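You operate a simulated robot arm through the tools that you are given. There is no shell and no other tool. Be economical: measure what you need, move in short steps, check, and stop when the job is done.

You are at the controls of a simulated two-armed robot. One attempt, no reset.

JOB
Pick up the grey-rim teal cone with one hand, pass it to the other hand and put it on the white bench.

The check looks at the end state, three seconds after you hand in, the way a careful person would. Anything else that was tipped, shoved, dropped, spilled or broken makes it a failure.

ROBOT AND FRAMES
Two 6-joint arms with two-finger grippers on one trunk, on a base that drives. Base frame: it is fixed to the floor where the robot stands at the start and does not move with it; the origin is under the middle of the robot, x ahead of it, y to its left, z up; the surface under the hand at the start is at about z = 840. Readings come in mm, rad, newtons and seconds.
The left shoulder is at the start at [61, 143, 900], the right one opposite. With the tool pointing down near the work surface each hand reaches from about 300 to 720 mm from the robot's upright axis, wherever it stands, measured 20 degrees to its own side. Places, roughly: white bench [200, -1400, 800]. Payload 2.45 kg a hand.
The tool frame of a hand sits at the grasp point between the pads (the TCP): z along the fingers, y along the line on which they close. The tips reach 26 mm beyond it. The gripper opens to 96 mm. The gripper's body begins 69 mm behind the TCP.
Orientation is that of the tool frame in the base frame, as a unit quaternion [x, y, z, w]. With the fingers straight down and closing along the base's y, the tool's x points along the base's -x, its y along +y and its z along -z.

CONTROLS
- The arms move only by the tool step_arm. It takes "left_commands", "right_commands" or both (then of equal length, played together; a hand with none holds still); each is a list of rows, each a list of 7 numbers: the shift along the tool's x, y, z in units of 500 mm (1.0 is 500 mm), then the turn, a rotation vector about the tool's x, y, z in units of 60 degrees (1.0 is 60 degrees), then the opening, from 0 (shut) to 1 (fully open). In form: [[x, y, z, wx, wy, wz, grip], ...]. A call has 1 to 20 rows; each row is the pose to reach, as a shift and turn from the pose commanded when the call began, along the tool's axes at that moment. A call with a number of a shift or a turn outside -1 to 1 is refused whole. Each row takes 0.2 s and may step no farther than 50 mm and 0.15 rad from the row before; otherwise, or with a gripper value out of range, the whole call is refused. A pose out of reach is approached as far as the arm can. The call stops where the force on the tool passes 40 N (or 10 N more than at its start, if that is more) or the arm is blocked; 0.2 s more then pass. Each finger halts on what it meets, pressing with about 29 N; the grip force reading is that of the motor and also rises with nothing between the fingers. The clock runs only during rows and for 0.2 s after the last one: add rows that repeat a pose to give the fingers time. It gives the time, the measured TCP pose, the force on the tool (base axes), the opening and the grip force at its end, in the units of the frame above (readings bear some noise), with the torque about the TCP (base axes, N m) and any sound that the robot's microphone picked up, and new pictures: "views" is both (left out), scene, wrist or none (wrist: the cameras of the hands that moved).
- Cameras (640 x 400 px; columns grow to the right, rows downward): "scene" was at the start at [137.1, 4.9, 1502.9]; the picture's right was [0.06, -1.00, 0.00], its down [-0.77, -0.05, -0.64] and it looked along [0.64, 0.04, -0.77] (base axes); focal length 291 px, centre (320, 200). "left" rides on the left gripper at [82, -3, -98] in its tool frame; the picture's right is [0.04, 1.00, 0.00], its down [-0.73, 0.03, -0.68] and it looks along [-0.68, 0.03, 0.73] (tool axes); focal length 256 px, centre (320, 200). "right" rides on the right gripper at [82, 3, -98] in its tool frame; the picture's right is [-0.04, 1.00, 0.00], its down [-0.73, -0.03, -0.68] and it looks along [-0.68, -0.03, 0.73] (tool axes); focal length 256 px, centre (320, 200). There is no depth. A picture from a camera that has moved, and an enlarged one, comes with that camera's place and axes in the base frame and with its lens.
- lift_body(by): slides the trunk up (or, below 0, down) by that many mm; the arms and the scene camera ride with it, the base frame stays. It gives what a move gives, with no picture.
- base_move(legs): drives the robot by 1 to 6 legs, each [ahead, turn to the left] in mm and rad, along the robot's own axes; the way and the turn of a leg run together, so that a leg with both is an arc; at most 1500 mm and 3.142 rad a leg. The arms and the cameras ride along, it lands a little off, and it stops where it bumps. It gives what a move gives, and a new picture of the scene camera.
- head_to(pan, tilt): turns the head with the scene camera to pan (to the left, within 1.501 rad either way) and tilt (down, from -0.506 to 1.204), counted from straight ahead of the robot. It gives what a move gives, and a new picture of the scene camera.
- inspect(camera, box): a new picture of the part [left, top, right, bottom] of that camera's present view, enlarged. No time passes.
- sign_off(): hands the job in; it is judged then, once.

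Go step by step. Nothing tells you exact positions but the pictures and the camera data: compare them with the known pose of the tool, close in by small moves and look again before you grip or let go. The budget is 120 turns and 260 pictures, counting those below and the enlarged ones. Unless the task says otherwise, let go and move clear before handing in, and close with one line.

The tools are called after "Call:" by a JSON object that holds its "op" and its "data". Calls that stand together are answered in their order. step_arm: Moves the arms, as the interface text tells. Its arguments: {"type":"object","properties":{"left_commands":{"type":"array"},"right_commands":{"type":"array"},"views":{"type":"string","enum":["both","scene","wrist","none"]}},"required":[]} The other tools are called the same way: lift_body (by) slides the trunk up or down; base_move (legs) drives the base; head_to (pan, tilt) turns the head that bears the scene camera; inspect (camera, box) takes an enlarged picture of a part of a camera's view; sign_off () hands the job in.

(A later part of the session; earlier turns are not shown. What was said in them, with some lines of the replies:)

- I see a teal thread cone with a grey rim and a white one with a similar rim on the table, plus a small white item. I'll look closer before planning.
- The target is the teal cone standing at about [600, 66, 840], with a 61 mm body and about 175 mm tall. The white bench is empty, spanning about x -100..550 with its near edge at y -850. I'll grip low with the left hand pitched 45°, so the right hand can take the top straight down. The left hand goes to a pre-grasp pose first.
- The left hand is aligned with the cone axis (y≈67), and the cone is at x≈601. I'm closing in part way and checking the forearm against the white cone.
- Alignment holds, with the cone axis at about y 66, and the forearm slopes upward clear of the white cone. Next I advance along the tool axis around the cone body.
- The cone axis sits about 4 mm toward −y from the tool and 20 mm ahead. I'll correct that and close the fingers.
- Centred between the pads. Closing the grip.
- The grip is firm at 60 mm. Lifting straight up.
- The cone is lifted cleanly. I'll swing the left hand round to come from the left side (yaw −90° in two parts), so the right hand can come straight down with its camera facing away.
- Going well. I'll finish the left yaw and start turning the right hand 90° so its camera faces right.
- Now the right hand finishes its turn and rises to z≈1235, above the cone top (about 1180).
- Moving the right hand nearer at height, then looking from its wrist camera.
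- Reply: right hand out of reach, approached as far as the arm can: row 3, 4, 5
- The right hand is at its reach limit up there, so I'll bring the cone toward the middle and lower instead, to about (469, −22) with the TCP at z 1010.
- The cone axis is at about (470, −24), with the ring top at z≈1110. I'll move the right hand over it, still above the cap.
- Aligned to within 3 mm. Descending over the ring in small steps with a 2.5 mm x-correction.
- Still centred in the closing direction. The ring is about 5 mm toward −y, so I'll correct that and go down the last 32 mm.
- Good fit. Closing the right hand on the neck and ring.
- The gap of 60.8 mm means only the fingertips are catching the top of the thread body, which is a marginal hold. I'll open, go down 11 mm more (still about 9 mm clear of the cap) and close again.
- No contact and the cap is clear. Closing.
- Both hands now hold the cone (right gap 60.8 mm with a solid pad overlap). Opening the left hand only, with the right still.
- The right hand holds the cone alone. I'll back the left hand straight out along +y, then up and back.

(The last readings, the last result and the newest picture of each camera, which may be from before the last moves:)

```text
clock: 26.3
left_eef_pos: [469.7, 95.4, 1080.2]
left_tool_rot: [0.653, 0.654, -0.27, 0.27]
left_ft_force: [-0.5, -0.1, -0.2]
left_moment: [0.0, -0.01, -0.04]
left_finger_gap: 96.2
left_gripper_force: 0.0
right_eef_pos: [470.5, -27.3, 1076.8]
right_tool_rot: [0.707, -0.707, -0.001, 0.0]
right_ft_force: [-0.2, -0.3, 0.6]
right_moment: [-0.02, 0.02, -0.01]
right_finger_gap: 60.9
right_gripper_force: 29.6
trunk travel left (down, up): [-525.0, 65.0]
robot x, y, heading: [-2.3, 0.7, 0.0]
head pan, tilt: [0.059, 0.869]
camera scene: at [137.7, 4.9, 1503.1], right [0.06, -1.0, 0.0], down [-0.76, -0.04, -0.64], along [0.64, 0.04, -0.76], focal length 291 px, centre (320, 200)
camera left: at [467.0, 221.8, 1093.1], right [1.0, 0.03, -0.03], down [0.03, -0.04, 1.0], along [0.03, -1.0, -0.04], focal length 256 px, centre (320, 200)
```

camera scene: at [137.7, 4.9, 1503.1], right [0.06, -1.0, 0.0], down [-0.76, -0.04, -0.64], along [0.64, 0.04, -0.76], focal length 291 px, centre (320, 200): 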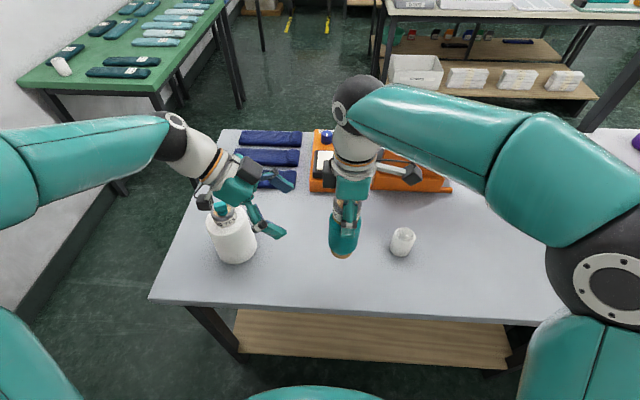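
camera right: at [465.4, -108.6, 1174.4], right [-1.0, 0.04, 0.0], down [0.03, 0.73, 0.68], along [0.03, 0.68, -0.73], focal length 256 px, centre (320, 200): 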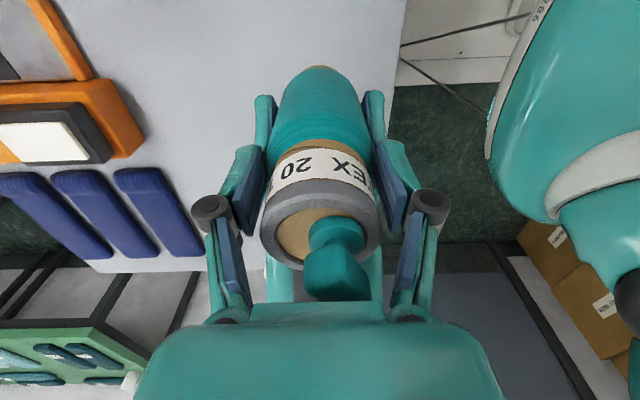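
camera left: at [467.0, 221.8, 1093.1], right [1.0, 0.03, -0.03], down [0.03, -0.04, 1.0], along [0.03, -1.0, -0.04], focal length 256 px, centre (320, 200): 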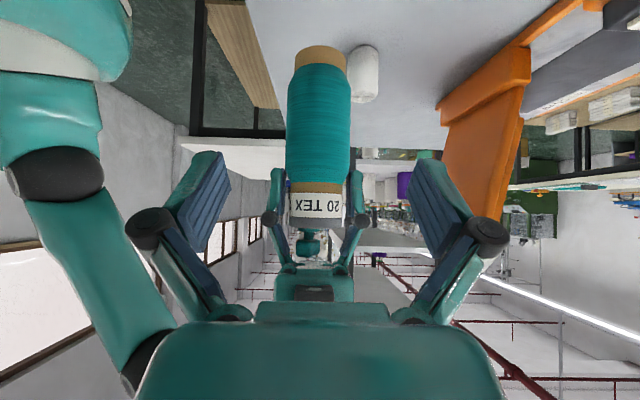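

The handover is done and the cone hangs upright in the right hand, with its base about 130 mm below the TCP. I'll raise both hands clear of everything before turning.

Call:
{"op": "step_arm", "data": {"left_commands": [[-0.04, 0, -0.04, 0, 0, 0, 1], [-0.08, 0, -0.08, 0, 0, 0, 1], [-0.12, 0, -0.12, 0, 0, 0, 1], [-0.12, 0, -0.12, 0, 0, 0, 1]], "right_commands": [[0, 0, -0.04, 0, 0, 0, 0.25], [0, 0, -0.08, 0, 0, 0, 0.25], [0, 0, -0.12, 0, 0, 0, 0.25], [0, 0, -0.12, 0, 0, 0, 0.25]], "views": "scene"}}

Call:
{"op": "head_to", "data": {"pan": -1.3, "tilt": 0.75}}

```text
clock: 27.3
left_eef_pos: [470.1, 94.9, 1165.3]
left_tool_rot: [0.653, 0.654, -0.27, 0.27]
left_ft_force: [-0.3, -0.5, 0.4]
left_moment: [-0.01, 0.03, -0.01]
left_finger_gap: 95.9
left_gripper_force: 0.2
right_eef_pos: [468.4, -26.9, 1137.0]
right_tool_rot: [0.707, -0.707, -0.001, 0.001]
right_ft_force: [0.0, 0.5, -0.6]
right_moment: [0.03, -0.01, 0.02]
right_finger_gap: 60.8
right_gripper_force: 29.5
trunk travel left (down, up): [-525.0, 65.0]
robot x, y, heading: [-5.4, 0.2, -0.002]
head pan, tilt: [0.059, 0.869]
camera scene: at [137.7, 5.0, 1503.1], right [0.06, -1.0, 0.0], down [-0.76, -0.05, -0.64], along [0.64, 0.04, -0.76], focal length 291 px, centre (320, 200)
```

scene: 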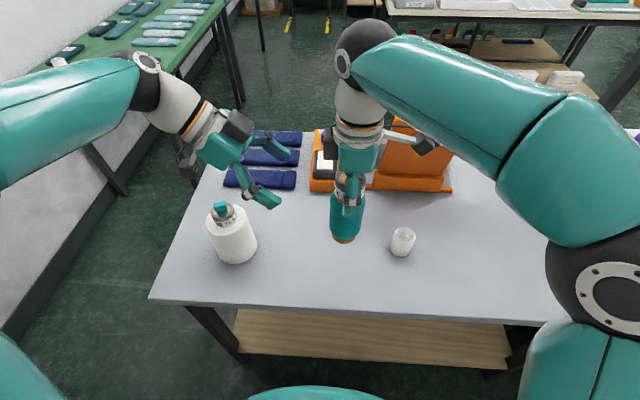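

```text
clock: 28.9
left_eef_pos: [468.9, 93.1, 1163.8]
left_tool_rot: [0.653, 0.653, -0.271, 0.271]
left_ft_force: [0.1, -0.4, 0.3]
left_moment: [0.01, 0.01, -0.02]
left_finger_gap: 95.9
left_gripper_force: 0.0
right_eef_pos: [468.9, -28.0, 1135.5]
right_tool_rot: [0.707, -0.707, -0.001, 0.001]
right_ft_force: [-0.2, 0.0, -1.0]
right_moment: [-0.03, -0.01, -0.02]
right_finger_gap: 61.1
right_gripper_force: 29.2
trunk travel left (down, up): [-525.0, 65.0]
robot x, y, heading: [-4.0, -0.7, 0.002]
head pan, tilt: [-1.3, 0.75]
camera scene: at [82.3, -79.4, 1512.7], right [-0.96, -0.27, 0.0], down [-0.18, 0.66, -0.73], along [0.2, -0.7, -0.68], focal length 291 px, centre (320, 200)
```

scene: 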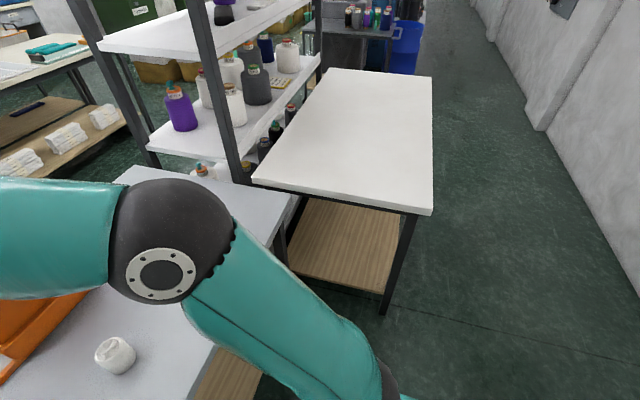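

The path looks free: shelf at x>600, bench edge at y≈−850, aisle and wall far behind. Turning right on the spot.

Call:
{"op": "base_move", "data": {"legs": [[0, -1.5]]}}

Call:
{"op": "head_to", "data": {"pan": 0.0, "tilt": 0.8}}

```text
clock: 33.5
left_eef_pos: [124.5, -467.5, 1165.3]
left_tool_rot: [0.924, 0.035, -0.38, 0.014]
left_ft_force: [-0.8, 0.6, -0.9]
left_moment: [-0.01, -0.08, 0.02]
left_finger_gap: 95.7
left_gripper_force: 0.0
right_eef_pos: [2.6, -475.8, 1137.2]
right_tool_rot: [-0.037, 0.999, 0.002, 0.002]
right_ft_force: [-1.9, -0.1, -0.1]
right_moment: [-0.03, -0.14, -0.04]
right_finger_gap: 60.6
right_gripper_force: 29.4
trunk travel left (down, up): [-525.0, 65.0]
robot x, y, heading: [63.5, 2.2, -1.499]
head pan, tilt: [-1.3, 0.75]
stopped in leg 1: the robot was blocked; the commanded pose is now the measured one
camera scene: at [-17.5, -89.4, 1512.3], right [-0.34, 0.94, 0.0], down [0.65, 0.23, -0.73], along [-0.69, -0.24, -0.69], focal length 291 px, centre (320, 200)
```

scene: 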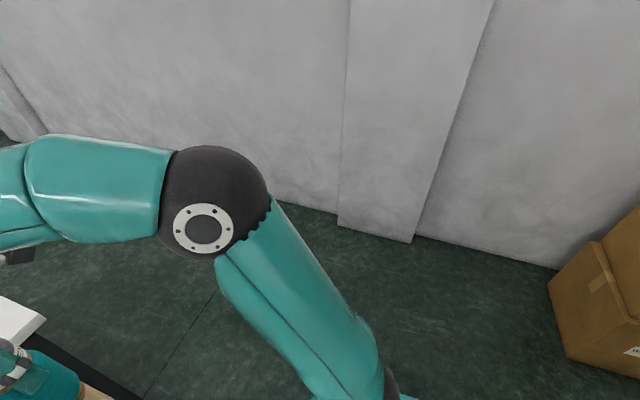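

```text
clock: 35.0
left_eef_pos: [129.6, -467.2, 1165.3]
left_tool_rot: [0.923, 0.036, -0.383, 0.015]
left_ft_force: [-0.1, 0.4, -0.1]
left_moment: [0.0, 0.01, -0.02]
left_finger_gap: 96.0
left_gripper_force: 0.0
right_eef_pos: [7.3, -475.1, 1137.3]
right_tool_rot: [-0.038, 0.999, 0.002, 0.0]
right_ft_force: [-0.3, -0.3, -1.5]
right_moment: [-0.01, -0.03, 0.01]
right_finger_gap: 60.8
right_gripper_force: 29.2
trunk travel left (down, up): [-525.0, 65.0]
robot x, y, heading: [64.4, -0.7, -1.495]
head pan, tilt: [0.0, 0.799]
camera scene: at [72.8, -141.4, 1508.7], right [-1.0, -0.07, 0.0], down [-0.05, 0.72, -0.7], along [0.05, -0.69, -0.72], focal length 291 px, centre (320, 200)
```

scene: 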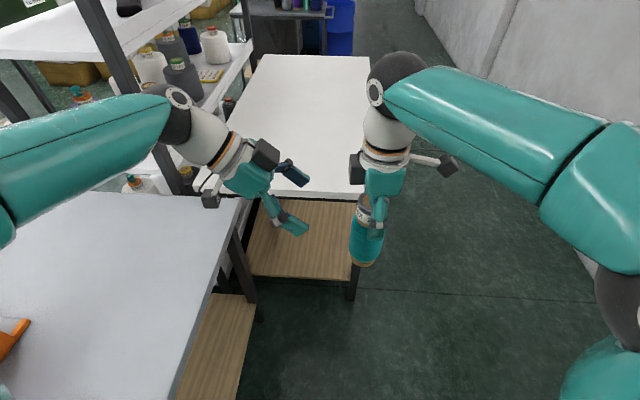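

The turn ended at the wanted heading but reports "blocked", and the robot has moved about 64 mm in x. Before driving on I'll look around for what it touched.

Call:
{"op": "head_to", "data": {"pan": 1.4, "tilt": 0.85}}

Call:
{"op": "head_to", "data": {"pan": -1.5, "tilt": 1.0}}

```text
clock: 36.5
left_eef_pos: [129.6, -466.4, 1164.3]
left_tool_rot: [0.923, 0.036, -0.383, 0.015]
left_ft_force: [0.6, -0.7, -0.2]
left_moment: [0.01, -0.03, 0.01]
left_finger_gap: 95.9
left_gripper_force: 0.0
right_eef_pos: [7.5, -474.8, 1137.3]
right_tool_rot: [-0.039, 0.999, 0.001, 0.0]
right_ft_force: [-0.2, 0.6, -0.6]
right_moment: [0.02, -0.01, 0.02]
right_finger_gap: 60.9
right_gripper_force: 29.0
trunk travel left (down, up): [-525.0, 65.0]
robot x, y, heading: [66.5, 0.4, -1.495]
head pan, tilt: [1.4, 0.85]
camera scene: at [144.8, -68.8, 1504.7], right [-0.1, -0.99, 0.0], down [-0.75, 0.08, -0.66], along [0.66, -0.07, -0.75], focal length 291 px, centre (320, 200)
```

scene: 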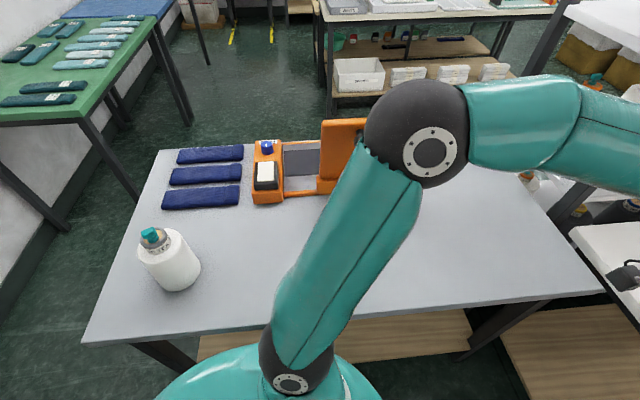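

```text
clock: 39.0
left_eef_pos: [129.3, -466.9, 1165.6]
left_tool_rot: [0.923, 0.035, -0.382, 0.014]
left_ft_force: [-0.5, 0.1, 0.2]
left_moment: [-0.04, 0.0, 0.02]
left_finger_gap: 95.9
left_gripper_force: 0.0
right_eef_pos: [7.9, -475.0, 1136.5]
right_tool_rot: [-0.037, 0.999, 0.001, -0.001]
right_ft_force: [0.7, 0.5, -0.8]
right_moment: [0.02, 0.06, 0.01]
right_finger_gap: 60.9
right_gripper_force: 28.3
trunk travel left (down, up): [-525.0, 65.0]
robot x, y, heading: [61.7, -0.2, -1.496]
head pan, tilt: [-1.499, 1.0]
camera scene: at [-1.9, -71.0, 1493.6], right [-0.14, 0.99, 0.0], down [0.83, 0.12, -0.54], along [-0.53, -0.08, -0.84], focal length 291 px, centre (320, 200)
```

scene: 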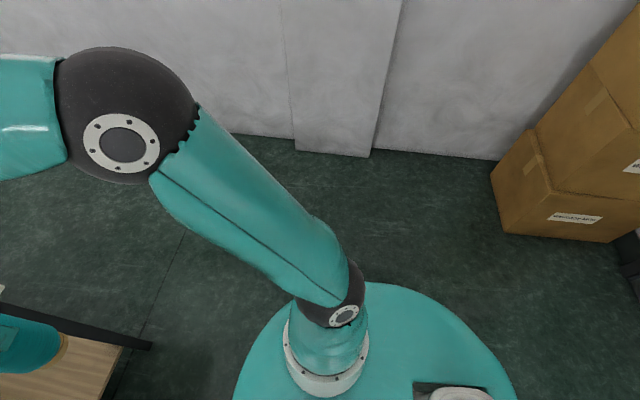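

Nothing visibly disturbed so far. The white cone and table corner measure where they were. I'll check the small white roll that was hidden by the arm, and the clearance to the table.

Call:
{"op": "head_to", "data": {"pan": 0.85, "tilt": 1.1}}

Call:
{"op": "head_to", "data": {"pan": 1.5, "tilt": 1.2}}

```text
clock: 41.2
left_eef_pos: [128.8, -466.2, 1166.2]
left_tool_rot: [0.923, 0.035, -0.383, 0.014]
left_ft_force: [-0.3, -0.6, 0.5]
left_moment: [0.02, -0.01, -0.01]
left_finger_gap: 96.3
left_gripper_force: 0.2
right_eef_pos: [7.6, -475.6, 1137.2]
right_tool_rot: [-0.038, 0.999, 0.001, 0.0]
right_ft_force: [-0.9, -0.5, -0.9]
right_moment: [0.0, 0.04, -0.01]
right_finger_gap: 60.7
right_gripper_force: 29.2
trunk travel left (down, up): [-525.0, 65.0]
robot x, y, heading: [64.9, 3.5, -1.502]
head pan, tilt: [0.85, 1.1]
camera scene: at [117.3, -99.2, 1487.0], right [-0.6, -0.8, 0.0], down [-0.71, 0.54, -0.45], along [0.36, -0.27, -0.89], focal length 291 px, centre (320, 200)
```

scene: 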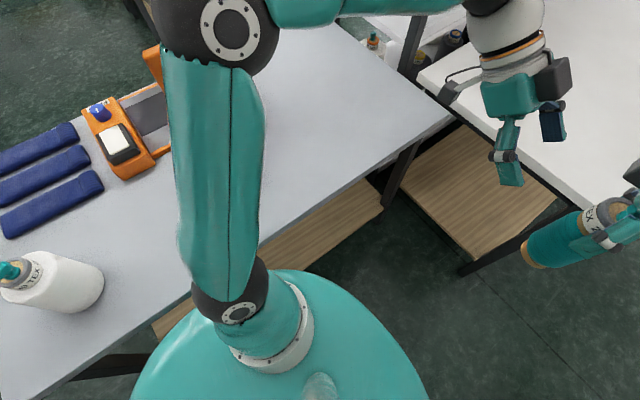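

```text
clock: 42.2
left_eef_pos: [130.0, -466.6, 1165.1]
left_tool_rot: [0.923, 0.036, -0.382, 0.015]
left_ft_force: [0.1, -0.1, 0.1]
left_moment: [0.02, 0.01, 0.02]
left_finger_gap: 95.9
left_gripper_force: 0.0
right_eef_pos: [8.1, -474.9, 1136.8]
right_tool_rot: [-0.038, 0.999, 0.001, -0.001]
right_ft_force: [-0.3, -0.9, -0.3]
right_moment: [-0.03, 0.03, 0.01]
right_finger_gap: 60.7
right_gripper_force: 28.9
trunk travel left (down, up): [-525.0, 65.0]
robot x, y, heading: [64.7, -0.8, -1.505]
head pan, tilt: [1.499, 1.201]
camera scene: at [122.9, -61.0, 1481.0], right [0.0, -1.0, 0.0], down [-0.93, 0.0, -0.36], along [0.36, 0.0, -0.93], focal length 291 px, centre (320, 200)
```

scene: 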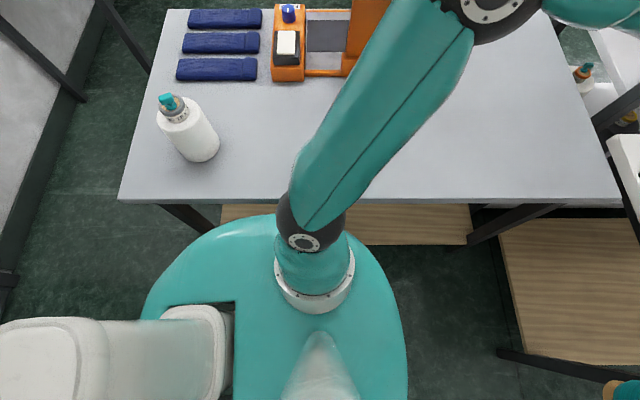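

The torso's left side is only about 15 mm from the table edge after that shift, so I must not drive straight. I'll turn slightly more to the right, which makes forward motion lead away from the table, and check.

Call:
{"op": "base_move", "data": {"legs": [[0, -0.2]]}}

```text
clock: 43.4
left_eef_pos: [34.3, -470.8, 1165.4]
left_tool_rot: [0.922, -0.056, -0.382, -0.023]
left_ft_force: [-0.9, 0.6, -0.2]
left_moment: [0.02, 0.0, 0.01]
left_finger_gap: 95.9
left_gripper_force: 0.1
right_eef_pos: [-86.7, -454.9, 1137.0]
right_tool_rot: [0.061, 0.998, 0.002, 0.0]
right_ft_force: [0.1, 1.0, -0.3]
right_moment: [0.0, -0.03, 0.01]
right_finger_gap: 60.5
right_gripper_force: 28.9
trunk travel left (down, up): [-525.0, 65.0]
robot x, y, heading: [76.1, -2.1, -1.697]
head pan, tilt: [1.499, 1.201]
camera scene: at [118.2, -71.8, 1481.1], right [-0.2, -0.98, 0.0], down [-0.91, 0.18, -0.36], along [0.36, -0.07, -0.93], focal length 291 px, centre (320, 200)
```

scene: 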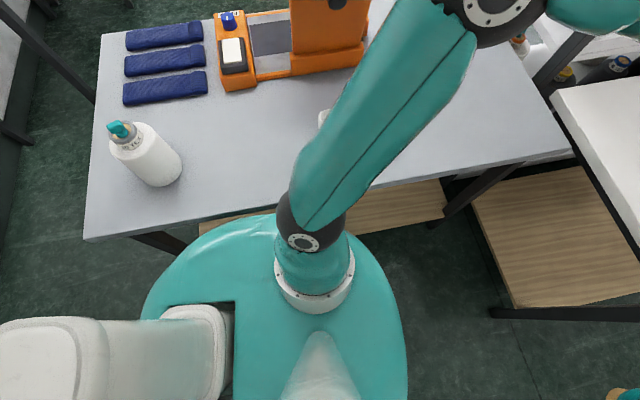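

The turn went through without a block, and the small white roll is still upright. Driving ahead now, which leads away from the table edge.

Call:
{"op": "base_move", "data": {"legs": [[240, 0]]}}

```text
clock: 45.2
left_eef_pos: [5.3, -710.5, 1164.4]
left_tool_rot: [0.922, -0.056, -0.382, -0.024]
left_ft_force: [0.2, 0.1, -0.4]
left_moment: [0.07, -0.02, -0.04]
left_finger_gap: 95.8
left_gripper_force: 0.0
right_eef_pos: [-117.6, -695.2, 1135.9]
right_tool_rot: [0.062, 0.998, 0.001, 0.0]
right_ft_force: [0.4, 0.2, -0.4]
right_moment: [0.03, 0.01, 0.01]
right_finger_gap: 60.6
right_gripper_force: 29.0
trunk travel left (down, up): [-525.0, 65.0]
robot x, y, heading: [46.0, -238.2, -1.697]
head pan, tilt: [1.499, 1.201]
camera scene: at [87.5, -313.3, 1480.9], right [-0.2, -0.98, 0.0], down [-0.91, 0.19, -0.36], along [0.36, -0.07, -0.93], focal length 291 px, centre (320, 200)
```

scene: 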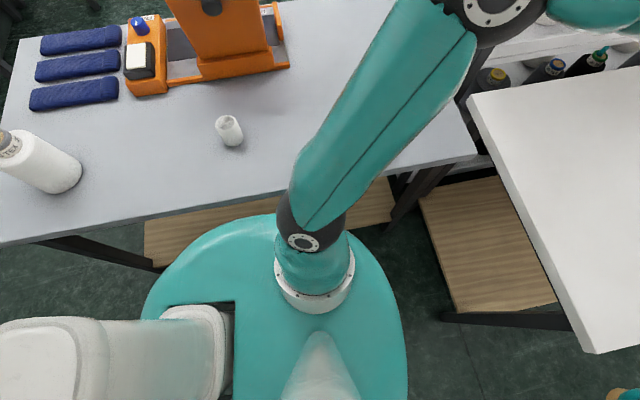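

All items are fine and there's room. Driving another 240 mm.

Call:
{"op": "base_move", "data": {"legs": [[245, 0]]}}

Call:
{"op": "head_to", "data": {"pan": 0.0, "tilt": 0.9}}

```text
clock: 47.0
left_eef_pos: [-27.8, -953.3, 1165.1]
left_tool_rot: [0.922, -0.055, -0.383, -0.023]
left_ft_force: [0.4, -0.7, -0.4]
left_moment: [0.01, 0.04, -0.05]
left_finger_gap: 95.8
left_gripper_force: 0.0
right_eef_pos: [-147.6, -936.0, 1135.8]
right_tool_rot: [0.061, 0.998, 0.003, 0.0]
right_ft_force: [0.9, -0.2, -1.8]
right_moment: [0.04, -0.02, 0.01]
right_finger_gap: 60.9
right_gripper_force: 28.9
trunk travel left (down, up): [-525.0, 65.0]
robot x, y, heading: [9.5, -478.8, -1.7]
head pan, tilt: [1.499, 1.201]
camera scene: at [56.3, -555.5, 1480.9], right [-0.2, -0.98, 0.0], down [-0.91, 0.19, -0.36], along [0.36, -0.07, -0.93], focal length 291 px, centre (320, 200)
```

scene: 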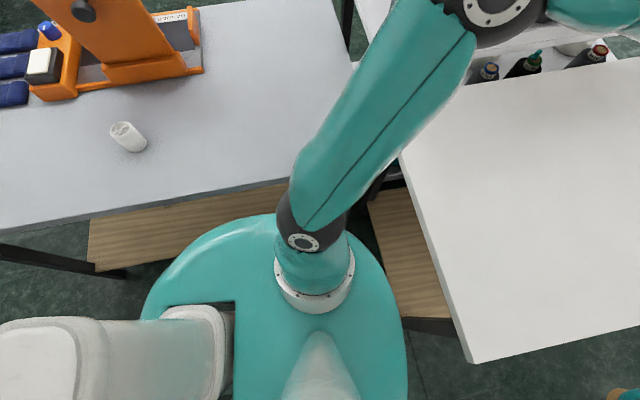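

```text
clock: 48.6
left_eef_pos: [-27.2, -951.6, 1167.2]
left_tool_rot: [0.922, -0.056, -0.382, -0.023]
left_ft_force: [-0.8, 0.1, -0.3]
left_moment: [0.01, -0.02, 0.06]
left_finger_gap: 96.0
left_gripper_force: 0.0
right_eef_pos: [-147.5, -935.5, 1137.6]
right_tool_rot: [0.061, 0.998, 0.002, 0.0]
right_ft_force: [-0.6, 0.4, -0.3]
right_moment: [-0.01, 0.01, 0.01]
right_finger_gap: 60.6
right_gripper_force: 28.7
trunk travel left (down, up): [-525.0, 65.0]
robot x, y, heading: [8.8, -479.2, -1.698]
head pan, tilt: [0.0, 0.901]
camera scene: at [-7.8, -617.5, 1500.8], right [-0.99, 0.13, 0.0], down [0.1, 0.78, -0.62], along [-0.08, -0.62, -0.78], focal length 291 px, centre (320, 200)
```

scene: 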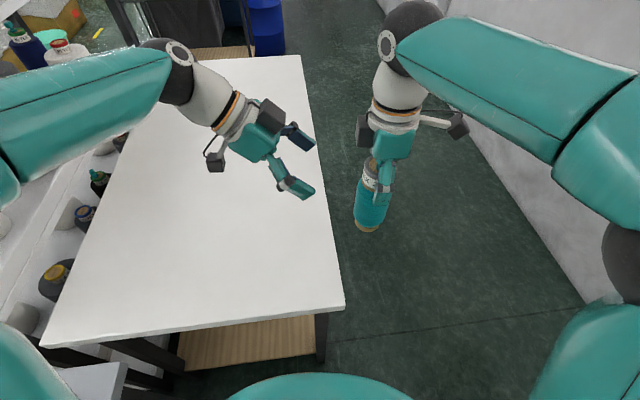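

The bench corner is at about (−93, −842). Turning left 0.35 rad swings the right hand over the bench, and the left elbow stays well away from the shelf.

Call:
{"op": "base_move", "data": {"legs": [[0, 0.35]]}}

```text
clock: 50.2
left_eef_pos: [136.0, -934.6, 1166.1]
left_tool_rot: [0.918, 0.105, -0.38, 0.044]
left_ft_force: [0.1, 1.1, 0.3]
left_moment: [0.02, 0.03, 0.0]
left_finger_gap: 96.2
left_gripper_force: 0.1
right_eef_pos: [17.5, -959.5, 1137.3]
right_tool_rot: [-0.114, 0.993, 0.002, 0.0]
right_ft_force: [-0.6, -0.1, -1.1]
right_moment: [0.01, -0.03, -0.01]
right_finger_gap: 60.5
right_gripper_force: 29.1
trunk travel left (down, up): [-525.0, 65.0]
robot x, y, heading: [-4.7, -483.4, -1.351]
head pan, tilt: [0.0, 0.901]
camera scene: at [24.5, -616.0, 1500.8], right [-0.98, -0.22, 0.0], down [-0.17, 0.77, -0.62], along [0.14, -0.61, -0.78], focal length 291 px, centre (320, 200)
```

scene: 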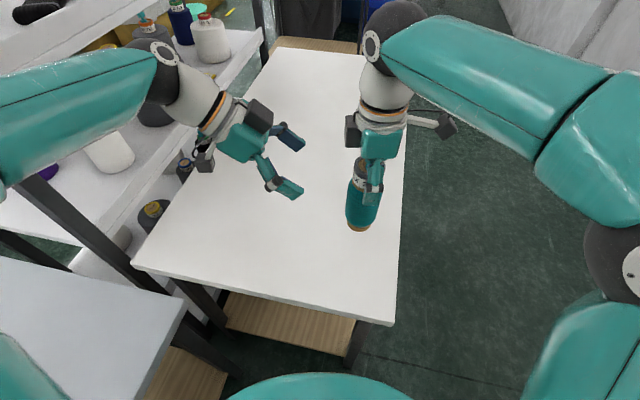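

The right hand is over the bench at about (17, −960), more than 100 mm from the edges. Lowering the cone part way, to about 30 mm above the bench.

Call:
{"op": "step_arm", "data": {"right_commands": [[0.004, -0.02, 0.06, 0, 0, 0, 0.25], [0.008, -0.04, 0.12, 0, 0, 0, 0.25], [0.013, -0.06, 0.18, 0, 0, 0, 0.25], [0.013, -0.06, 0.24, 0, 0, 0, 0.25], [0.013, -0.06, 0.3, 0, 0, 0, 0.25], [0.013, -0.06, 0.35, 0, 0, 0, 0.25], [0.013, -0.06, 0.35, 0, 0, 0, 0.25]]}}

```text
clock: 51.9
left_eef_pos: [136.8, -931.2, 1167.6]
left_tool_rot: [0.918, 0.105, -0.381, 0.045]
left_ft_force: [0.1, -0.9, -0.4]
left_moment: [0.02, 0.0, -0.05]
left_finger_gap: 96.0
left_gripper_force: 0.1
right_eef_pos: [18.4, -990.7, 965.7]
right_tool_rot: [-0.114, 0.993, -0.002, 0.001]
right_ft_force: [0.0, -3.9, 26.6]
right_moment: [-0.06, -0.09, 0.15]
right_finger_gap: 62.0
right_gripper_force: 29.4
trunk travel left (down, up): [-525.0, 65.0]
robot x, y, heading: [-8.2, -483.3, -1.347]
head pan, tilt: [0.0, 0.901]
camera scene: at [24.3, -614.5, 1501.4], right [-0.98, -0.22, 0.0], down [-0.17, 0.76, -0.62], along [0.14, -0.61, -0.78], focal length 291 px, centre (320, 200)
camera right: at [-62.3, -1005.5, 1063.6], right [-0.19, 0.98, 0.0], down [0.72, 0.14, 0.68], along [0.67, 0.12, -0.73], focal length 256 px, centre (320, 200)
```

scene: 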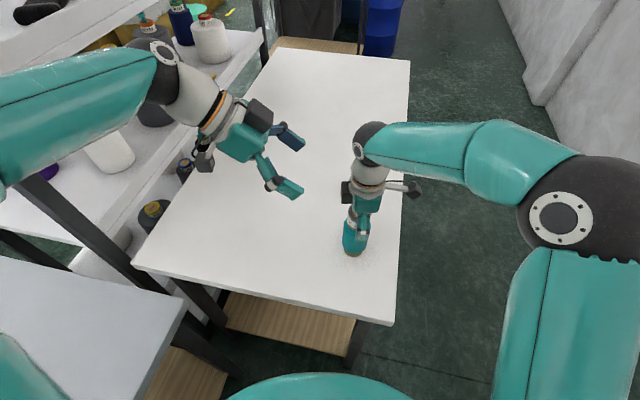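
right: 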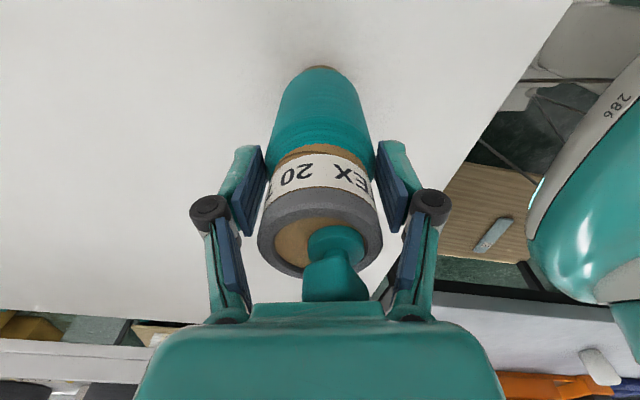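

The bench is higher than listed: the cone is already standing on it, with 27 N of upward force. I'll ease off the pressing before letting go.

Call:
{"op": "step_arm", "data": {"right_commands": [[0, 0, -0.005, 0, 0, 0, 0.25], [0, 0, -0.005, 0, 0, 0, 0.25]], "views": "none"}}

Call:
{"op": "inspect", "data": {"camera": "scene", "box": [290, 160, 450, 260]}}

Call:
{"op": "inspect", "data": {"camera": "left", "box": [0, 0, 640, 400]}}

```text
clock: 52.5
left_eef_pos: [136.4, -931.9, 1166.1]
left_tool_rot: [0.918, 0.105, -0.381, 0.044]
left_ft_force: [-0.4, -0.2, -0.5]
left_moment: [0.0, 0.03, 0.01]
left_finger_gap: 95.9
left_gripper_force: 0.2
right_eef_pos: [17.0, -990.4, 966.1]
right_tool_rot: [-0.114, 0.994, 0.002, -0.001]
right_ft_force: [2.8, -5.0, 13.6]
right_moment: [-0.39, -0.45, -0.06]
right_finger_gap: 61.2
right_gripper_force: 29.7
trunk travel left (down, up): [-525.0, 65.0]
robot x, y, heading: [-4.6, -483.5, -1.353]
head pan, tilt: [0.0, 0.901]
```

```text
4.00 times, centred on (370, 210) of scene
camera zoom: at [24.7, -615.4, 1500.7], right [-0.98, -0.22, 0.0], down [-0.17, 0.76, -0.62], along [0.14, -0.61, -0.78], focal length 1166 px, centre (120, 160)
```

zoom: 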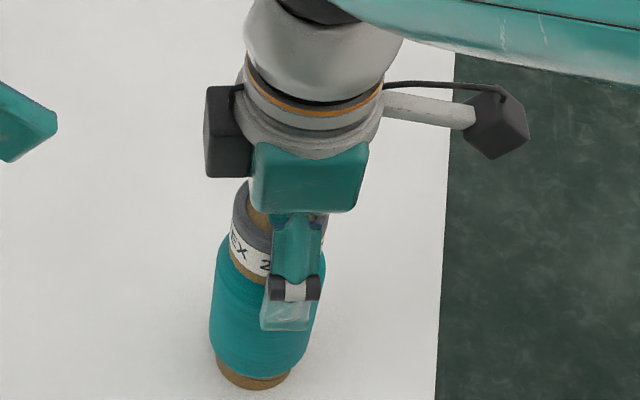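

```text
1.00 times, centred on (320, 200) of left (not enlarged: the box is as wide or as high as the picture)
camera zoom: at [260.5, -900.4, 1180.1], right [0.25, -0.97, -0.03], down [-0.03, -0.04, 1.0], along [-0.97, -0.25, -0.04], focal length 256 px, centre (320, 200)
```

zoom: 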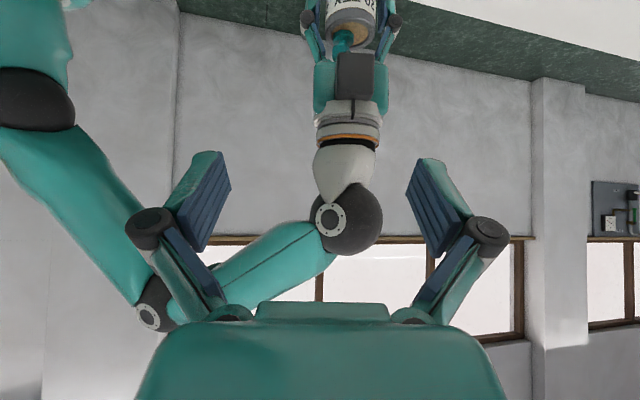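

The cone stands upright when I compare its axis with the vertical vanishing direction. Easing up 2 mm more.

Call:
{"op": "step_arm", "data": {"right_commands": [[0, 0, -0.004, 0, 0, 0, 0.25], [0, 0, -0.004, 0, 0, 0, 0.25]], "views": "wrist"}}

```text
clock: 53.0
left_eef_pos: [137.0, -934.0, 1167.0]
left_tool_rot: [0.918, 0.106, -0.38, 0.044]
left_ft_force: [0.5, 0.5, -0.4]
left_moment: [-0.01, 0.01, -0.01]
left_finger_gap: 96.1
left_gripper_force: 0.1
right_eef_pos: [17.7, -990.4, 967.2]
right_tool_rot: [-0.114, 0.993, 0.004, -0.002]
right_ft_force: [0.1, 0.3, -0.5]
right_moment: [0.0, -0.01, 0.01]
right_finger_gap: 60.8
right_gripper_force: 29.2
trunk travel left (down, up): [-525.0, 65.0]
robot x, y, heading: [-1.9, -485.1, -1.349]
head pan, tilt: [0.0, 0.901]
camera right: at [-63.2, -1005.1, 1065.0], right [-0.19, 0.98, 0.01], down [0.72, 0.13, 0.68], along [0.66, 0.13, -0.74], focal length 256 px, centre (320, 200)
```

right: 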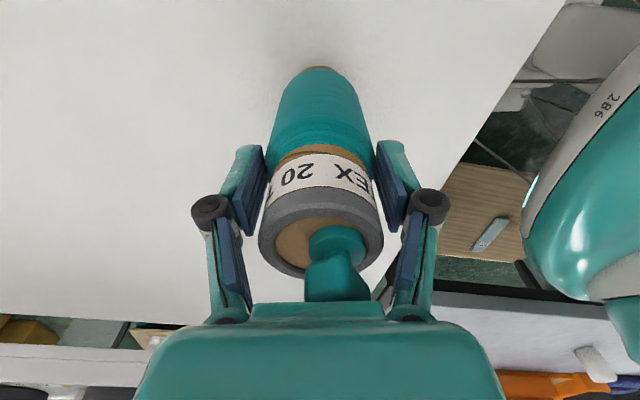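

The force is zero now, so the cone is at or just off the surface. I'll lower 1 mm for light contact, then open gently.

Call:
{"op": "step_arm", "data": {"right_commands": [[0, 0, 0.002, 0, 0, 0, 0.25], [0, 0, 0.002, 0, 0, 0, 0.25]], "views": "none"}}

```text
clock: 53.6
left_eef_pos: [136.5, -932.7, 1167.1]
left_tool_rot: [0.918, 0.105, -0.38, 0.043]
left_ft_force: [-0.5, 0.8, 0.1]
left_moment: [0.0, 0.0, 0.0]
left_finger_gap: 95.7
left_gripper_force: 0.0
right_eef_pos: [17.6, -989.2, 966.7]
right_tool_rot: [-0.114, 0.993, 0.002, 0.0]
right_ft_force: [-0.3, 0.0, -0.9]
right_moment: [-0.01, 0.01, 0.0]
right_finger_gap: 60.6
right_gripper_force: 29.0
trunk travel left (down, up): [-525.0, 65.0]
robot x, y, heading: [-3.9, -482.4, -1.349]
head pan, tilt: [0.0, 0.901]
```

Call:
{"op": "step_arm", "data": {"right_commands": [[0, 0, 0.0015, 0, 0, 0, 0.25], [0, 0, 0.0015, 0, 0, 0, 0.25]], "views": "none"}}

```text
clock: 54.2
left_eef_pos: [136.4, -932.4, 1168.8]
left_tool_rot: [0.918, 0.106, -0.38, 0.044]
left_ft_force: [0.3, 0.4, 0.4]
left_moment: [0.0, 0.0, 0.02]
left_finger_gap: 96.2
left_gripper_force: 0.0
right_eef_pos: [18.6, -990.0, 967.8]
right_tool_rot: [-0.114, 0.993, 0.002, 0.0]
right_ft_force: [-0.6, 0.7, -0.5]
right_moment: [0.05, -0.01, -0.02]
right_finger_gap: 60.7
right_gripper_force: 29.1
trunk travel left (down, up): [-525.0, 65.0]
robot x, y, heading: [-4.0, -482.3, -1.354]
head pan, tilt: [0.0, 0.901]
```

No contact yet, so I'll lower another 1 mm.

Call:
{"op": "step_arm", "data": {"right_commands": [[0, 0, 0.001, 0, 0, 0, 0.25], [0, 0, 0.002, 0, 0, 0, 0.25], [0, 0, 0.002, 0, 0, 0, 0.25]], "views": "none"}}

```text
clock: 55.0
left_eef_pos: [137.4, -932.5, 1166.6]
left_tool_rot: [0.918, 0.106, -0.38, 0.045]
left_ft_force: [-0.2, 0.3, 0.8]
left_moment: [-0.02, 0.01, 0.02]
left_finger_gap: 95.9
left_gripper_force: 0.1
right_eef_pos: [17.6, -990.0, 965.6]
right_tool_rot: [-0.114, 0.993, 0.001, 0.0]
right_ft_force: [-0.3, -0.7, 1.9]
right_moment: [0.06, 0.06, 0.01]
right_finger_gap: 60.7
right_gripper_force: 29.0
trunk travel left (down, up): [-525.0, 65.0]
robot x, y, heading: [-3.3, -480.6, -1.351]
head pan, tilt: [0.0, 0.901]
```

Light contact now (about 2 N). Opening the right hand.

Call:
{"op": "step_arm", "data": {"right_commands": [[0, 0, 0, 0, 0, 0, 0.65], [0, 0, 0, 0, 0, 0, 0.75], [0, 0, 0, 0, 0, 0, 0.9], [0, 0, 0, 0, 0, 0, 1], [0, 0, 0, 0, 0, 0, 1]]}}

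```text
clock: 56.2
left_eef_pos: [136.9, -933.1, 1167.8]
left_tool_rot: [0.918, 0.105, -0.38, 0.044]
left_ft_force: [0.0, 0.2, -0.3]
left_moment: [0.01, 0.0, 0.01]
left_finger_gap: 95.9
left_gripper_force: 0.1
right_eef_pos: [17.7, -990.0, 966.3]
right_tool_rot: [-0.114, 0.993, 0.002, 0.0]
right_ft_force: [-0.3, -0.3, 0.3]
right_moment: [0.01, 0.02, -0.03]
right_finger_gap: 96.2
right_gripper_force: 0.0
trunk travel left (down, up): [-525.0, 65.0]
robot x, y, heading: [-2.0, -482.9, -1.351]
head pan, tilt: [0.0, 0.901]
camera scene: at [24.3, -616.1, 1500.8], right [-0.98, -0.22, 0.0], down [-0.17, 0.77, -0.62], along [0.14, -0.61, -0.78], focal length 291 px, centre (320, 200)
camera right: at [-63.0, -1005.2, 1063.3], right [-0.19, 0.98, 0.0], down [0.72, 0.14, 0.68], along [0.67, 0.13, -0.73], focal length 256 px, centre (320, 200)
```

scene: 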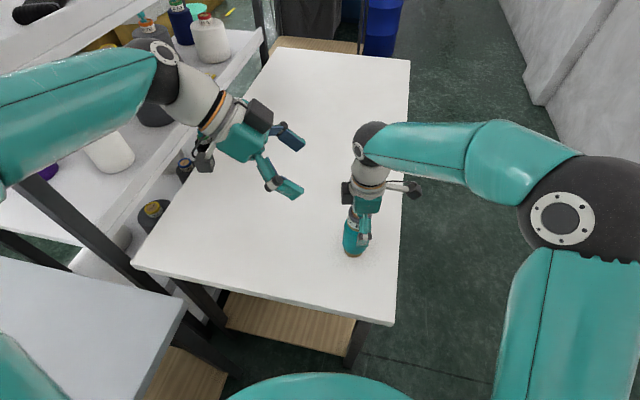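
right: 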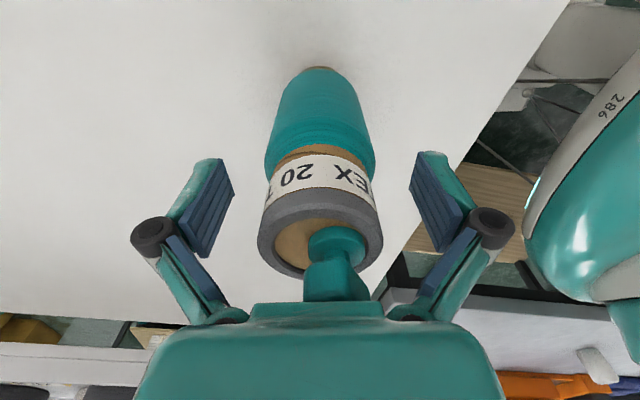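

The cone stands free between the open fingers. Raising the right hand straight up.

Call:
{"op": "step_arm", "data": {"right_commands": [[0, 0, -0.03, 0, 0, 0, 1], [0, 0, -0.08, 0, 0, 0, 1], [0, 0, -0.15, 0, 0, 0, 1], [0, 0, -0.22, 0, 0, 0, 1], [0, 0, -0.29, 0, 0, 0, 1], [0, 0, -0.29, 0, 0, 0, 1]]}}

```text
clock: 57.6
left_eef_pos: [136.8, -933.2, 1166.7]
left_tool_rot: [0.918, 0.105, -0.38, 0.044]
left_ft_force: [-0.4, 0.3, 0.0]
left_moment: [-0.02, 0.0, 0.03]
left_finger_gap: 95.9
left_gripper_force: 0.1
right_eef_pos: [18.6, -990.9, 1110.2]
right_tool_rot: [-0.114, 0.993, 0.002, 0.0]
right_ft_force: [0.0, 0.2, -0.2]
right_moment: [-0.01, -0.01, -0.05]
right_finger_gap: 96.0
right_gripper_force: 0.1
trunk travel left (down, up): [-525.0, 65.0]
robot x, y, heading: [-5.8, -481.7, -1.349]
head pan, tilt: [0.0, 0.901]
camera scene: at [24.4, -616.4, 1500.8], right [-0.98, -0.22, 0.0], down [-0.17, 0.77, -0.62], along [0.14, -0.61, -0.78], focal length 291 px, centre (320, 200)
camera right: at [-63.1, -1005.6, 1207.8], right [-0.19, 0.98, 0.0], down [0.72, 0.14, 0.68], along [0.67, 0.13, -0.73], focal length 256 px, centre (320, 200)
```

scene: 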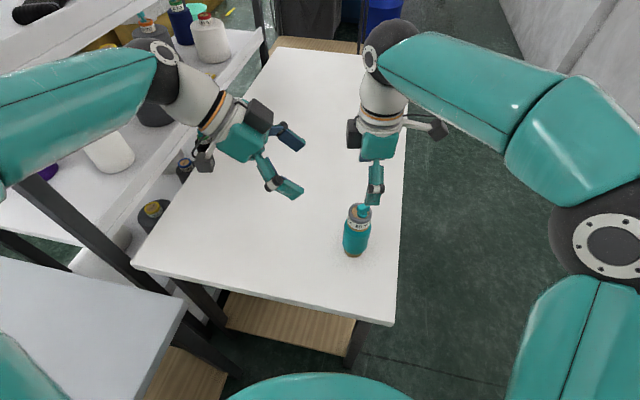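
right: 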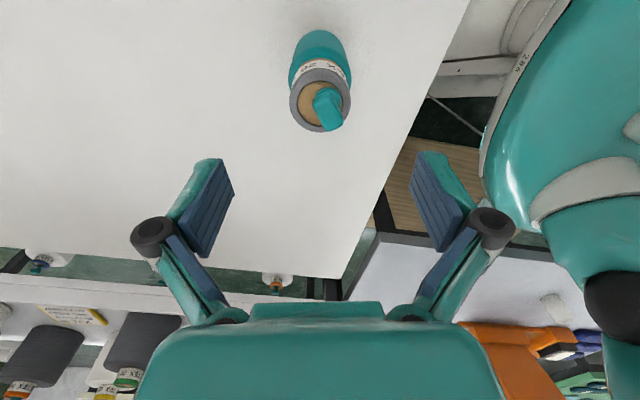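

The teal cone stands upright and free on the white bench, well inside the edges. Both hands are open and clear, and nothing else was disturbed as far as I could see. Handing in.

Call:
{"op": "sign_off", "data": {}}

```text
The job is handed in.
```

The grey-rim teal cone is standing upright on the white bench: the left hand picked it up and passed it to the right hand in the air, and the right hand set it down. The first base turn was reported as blocked and left the robot about 64 mm off; I saw nothing tipped or moved when I looked around afterwards.
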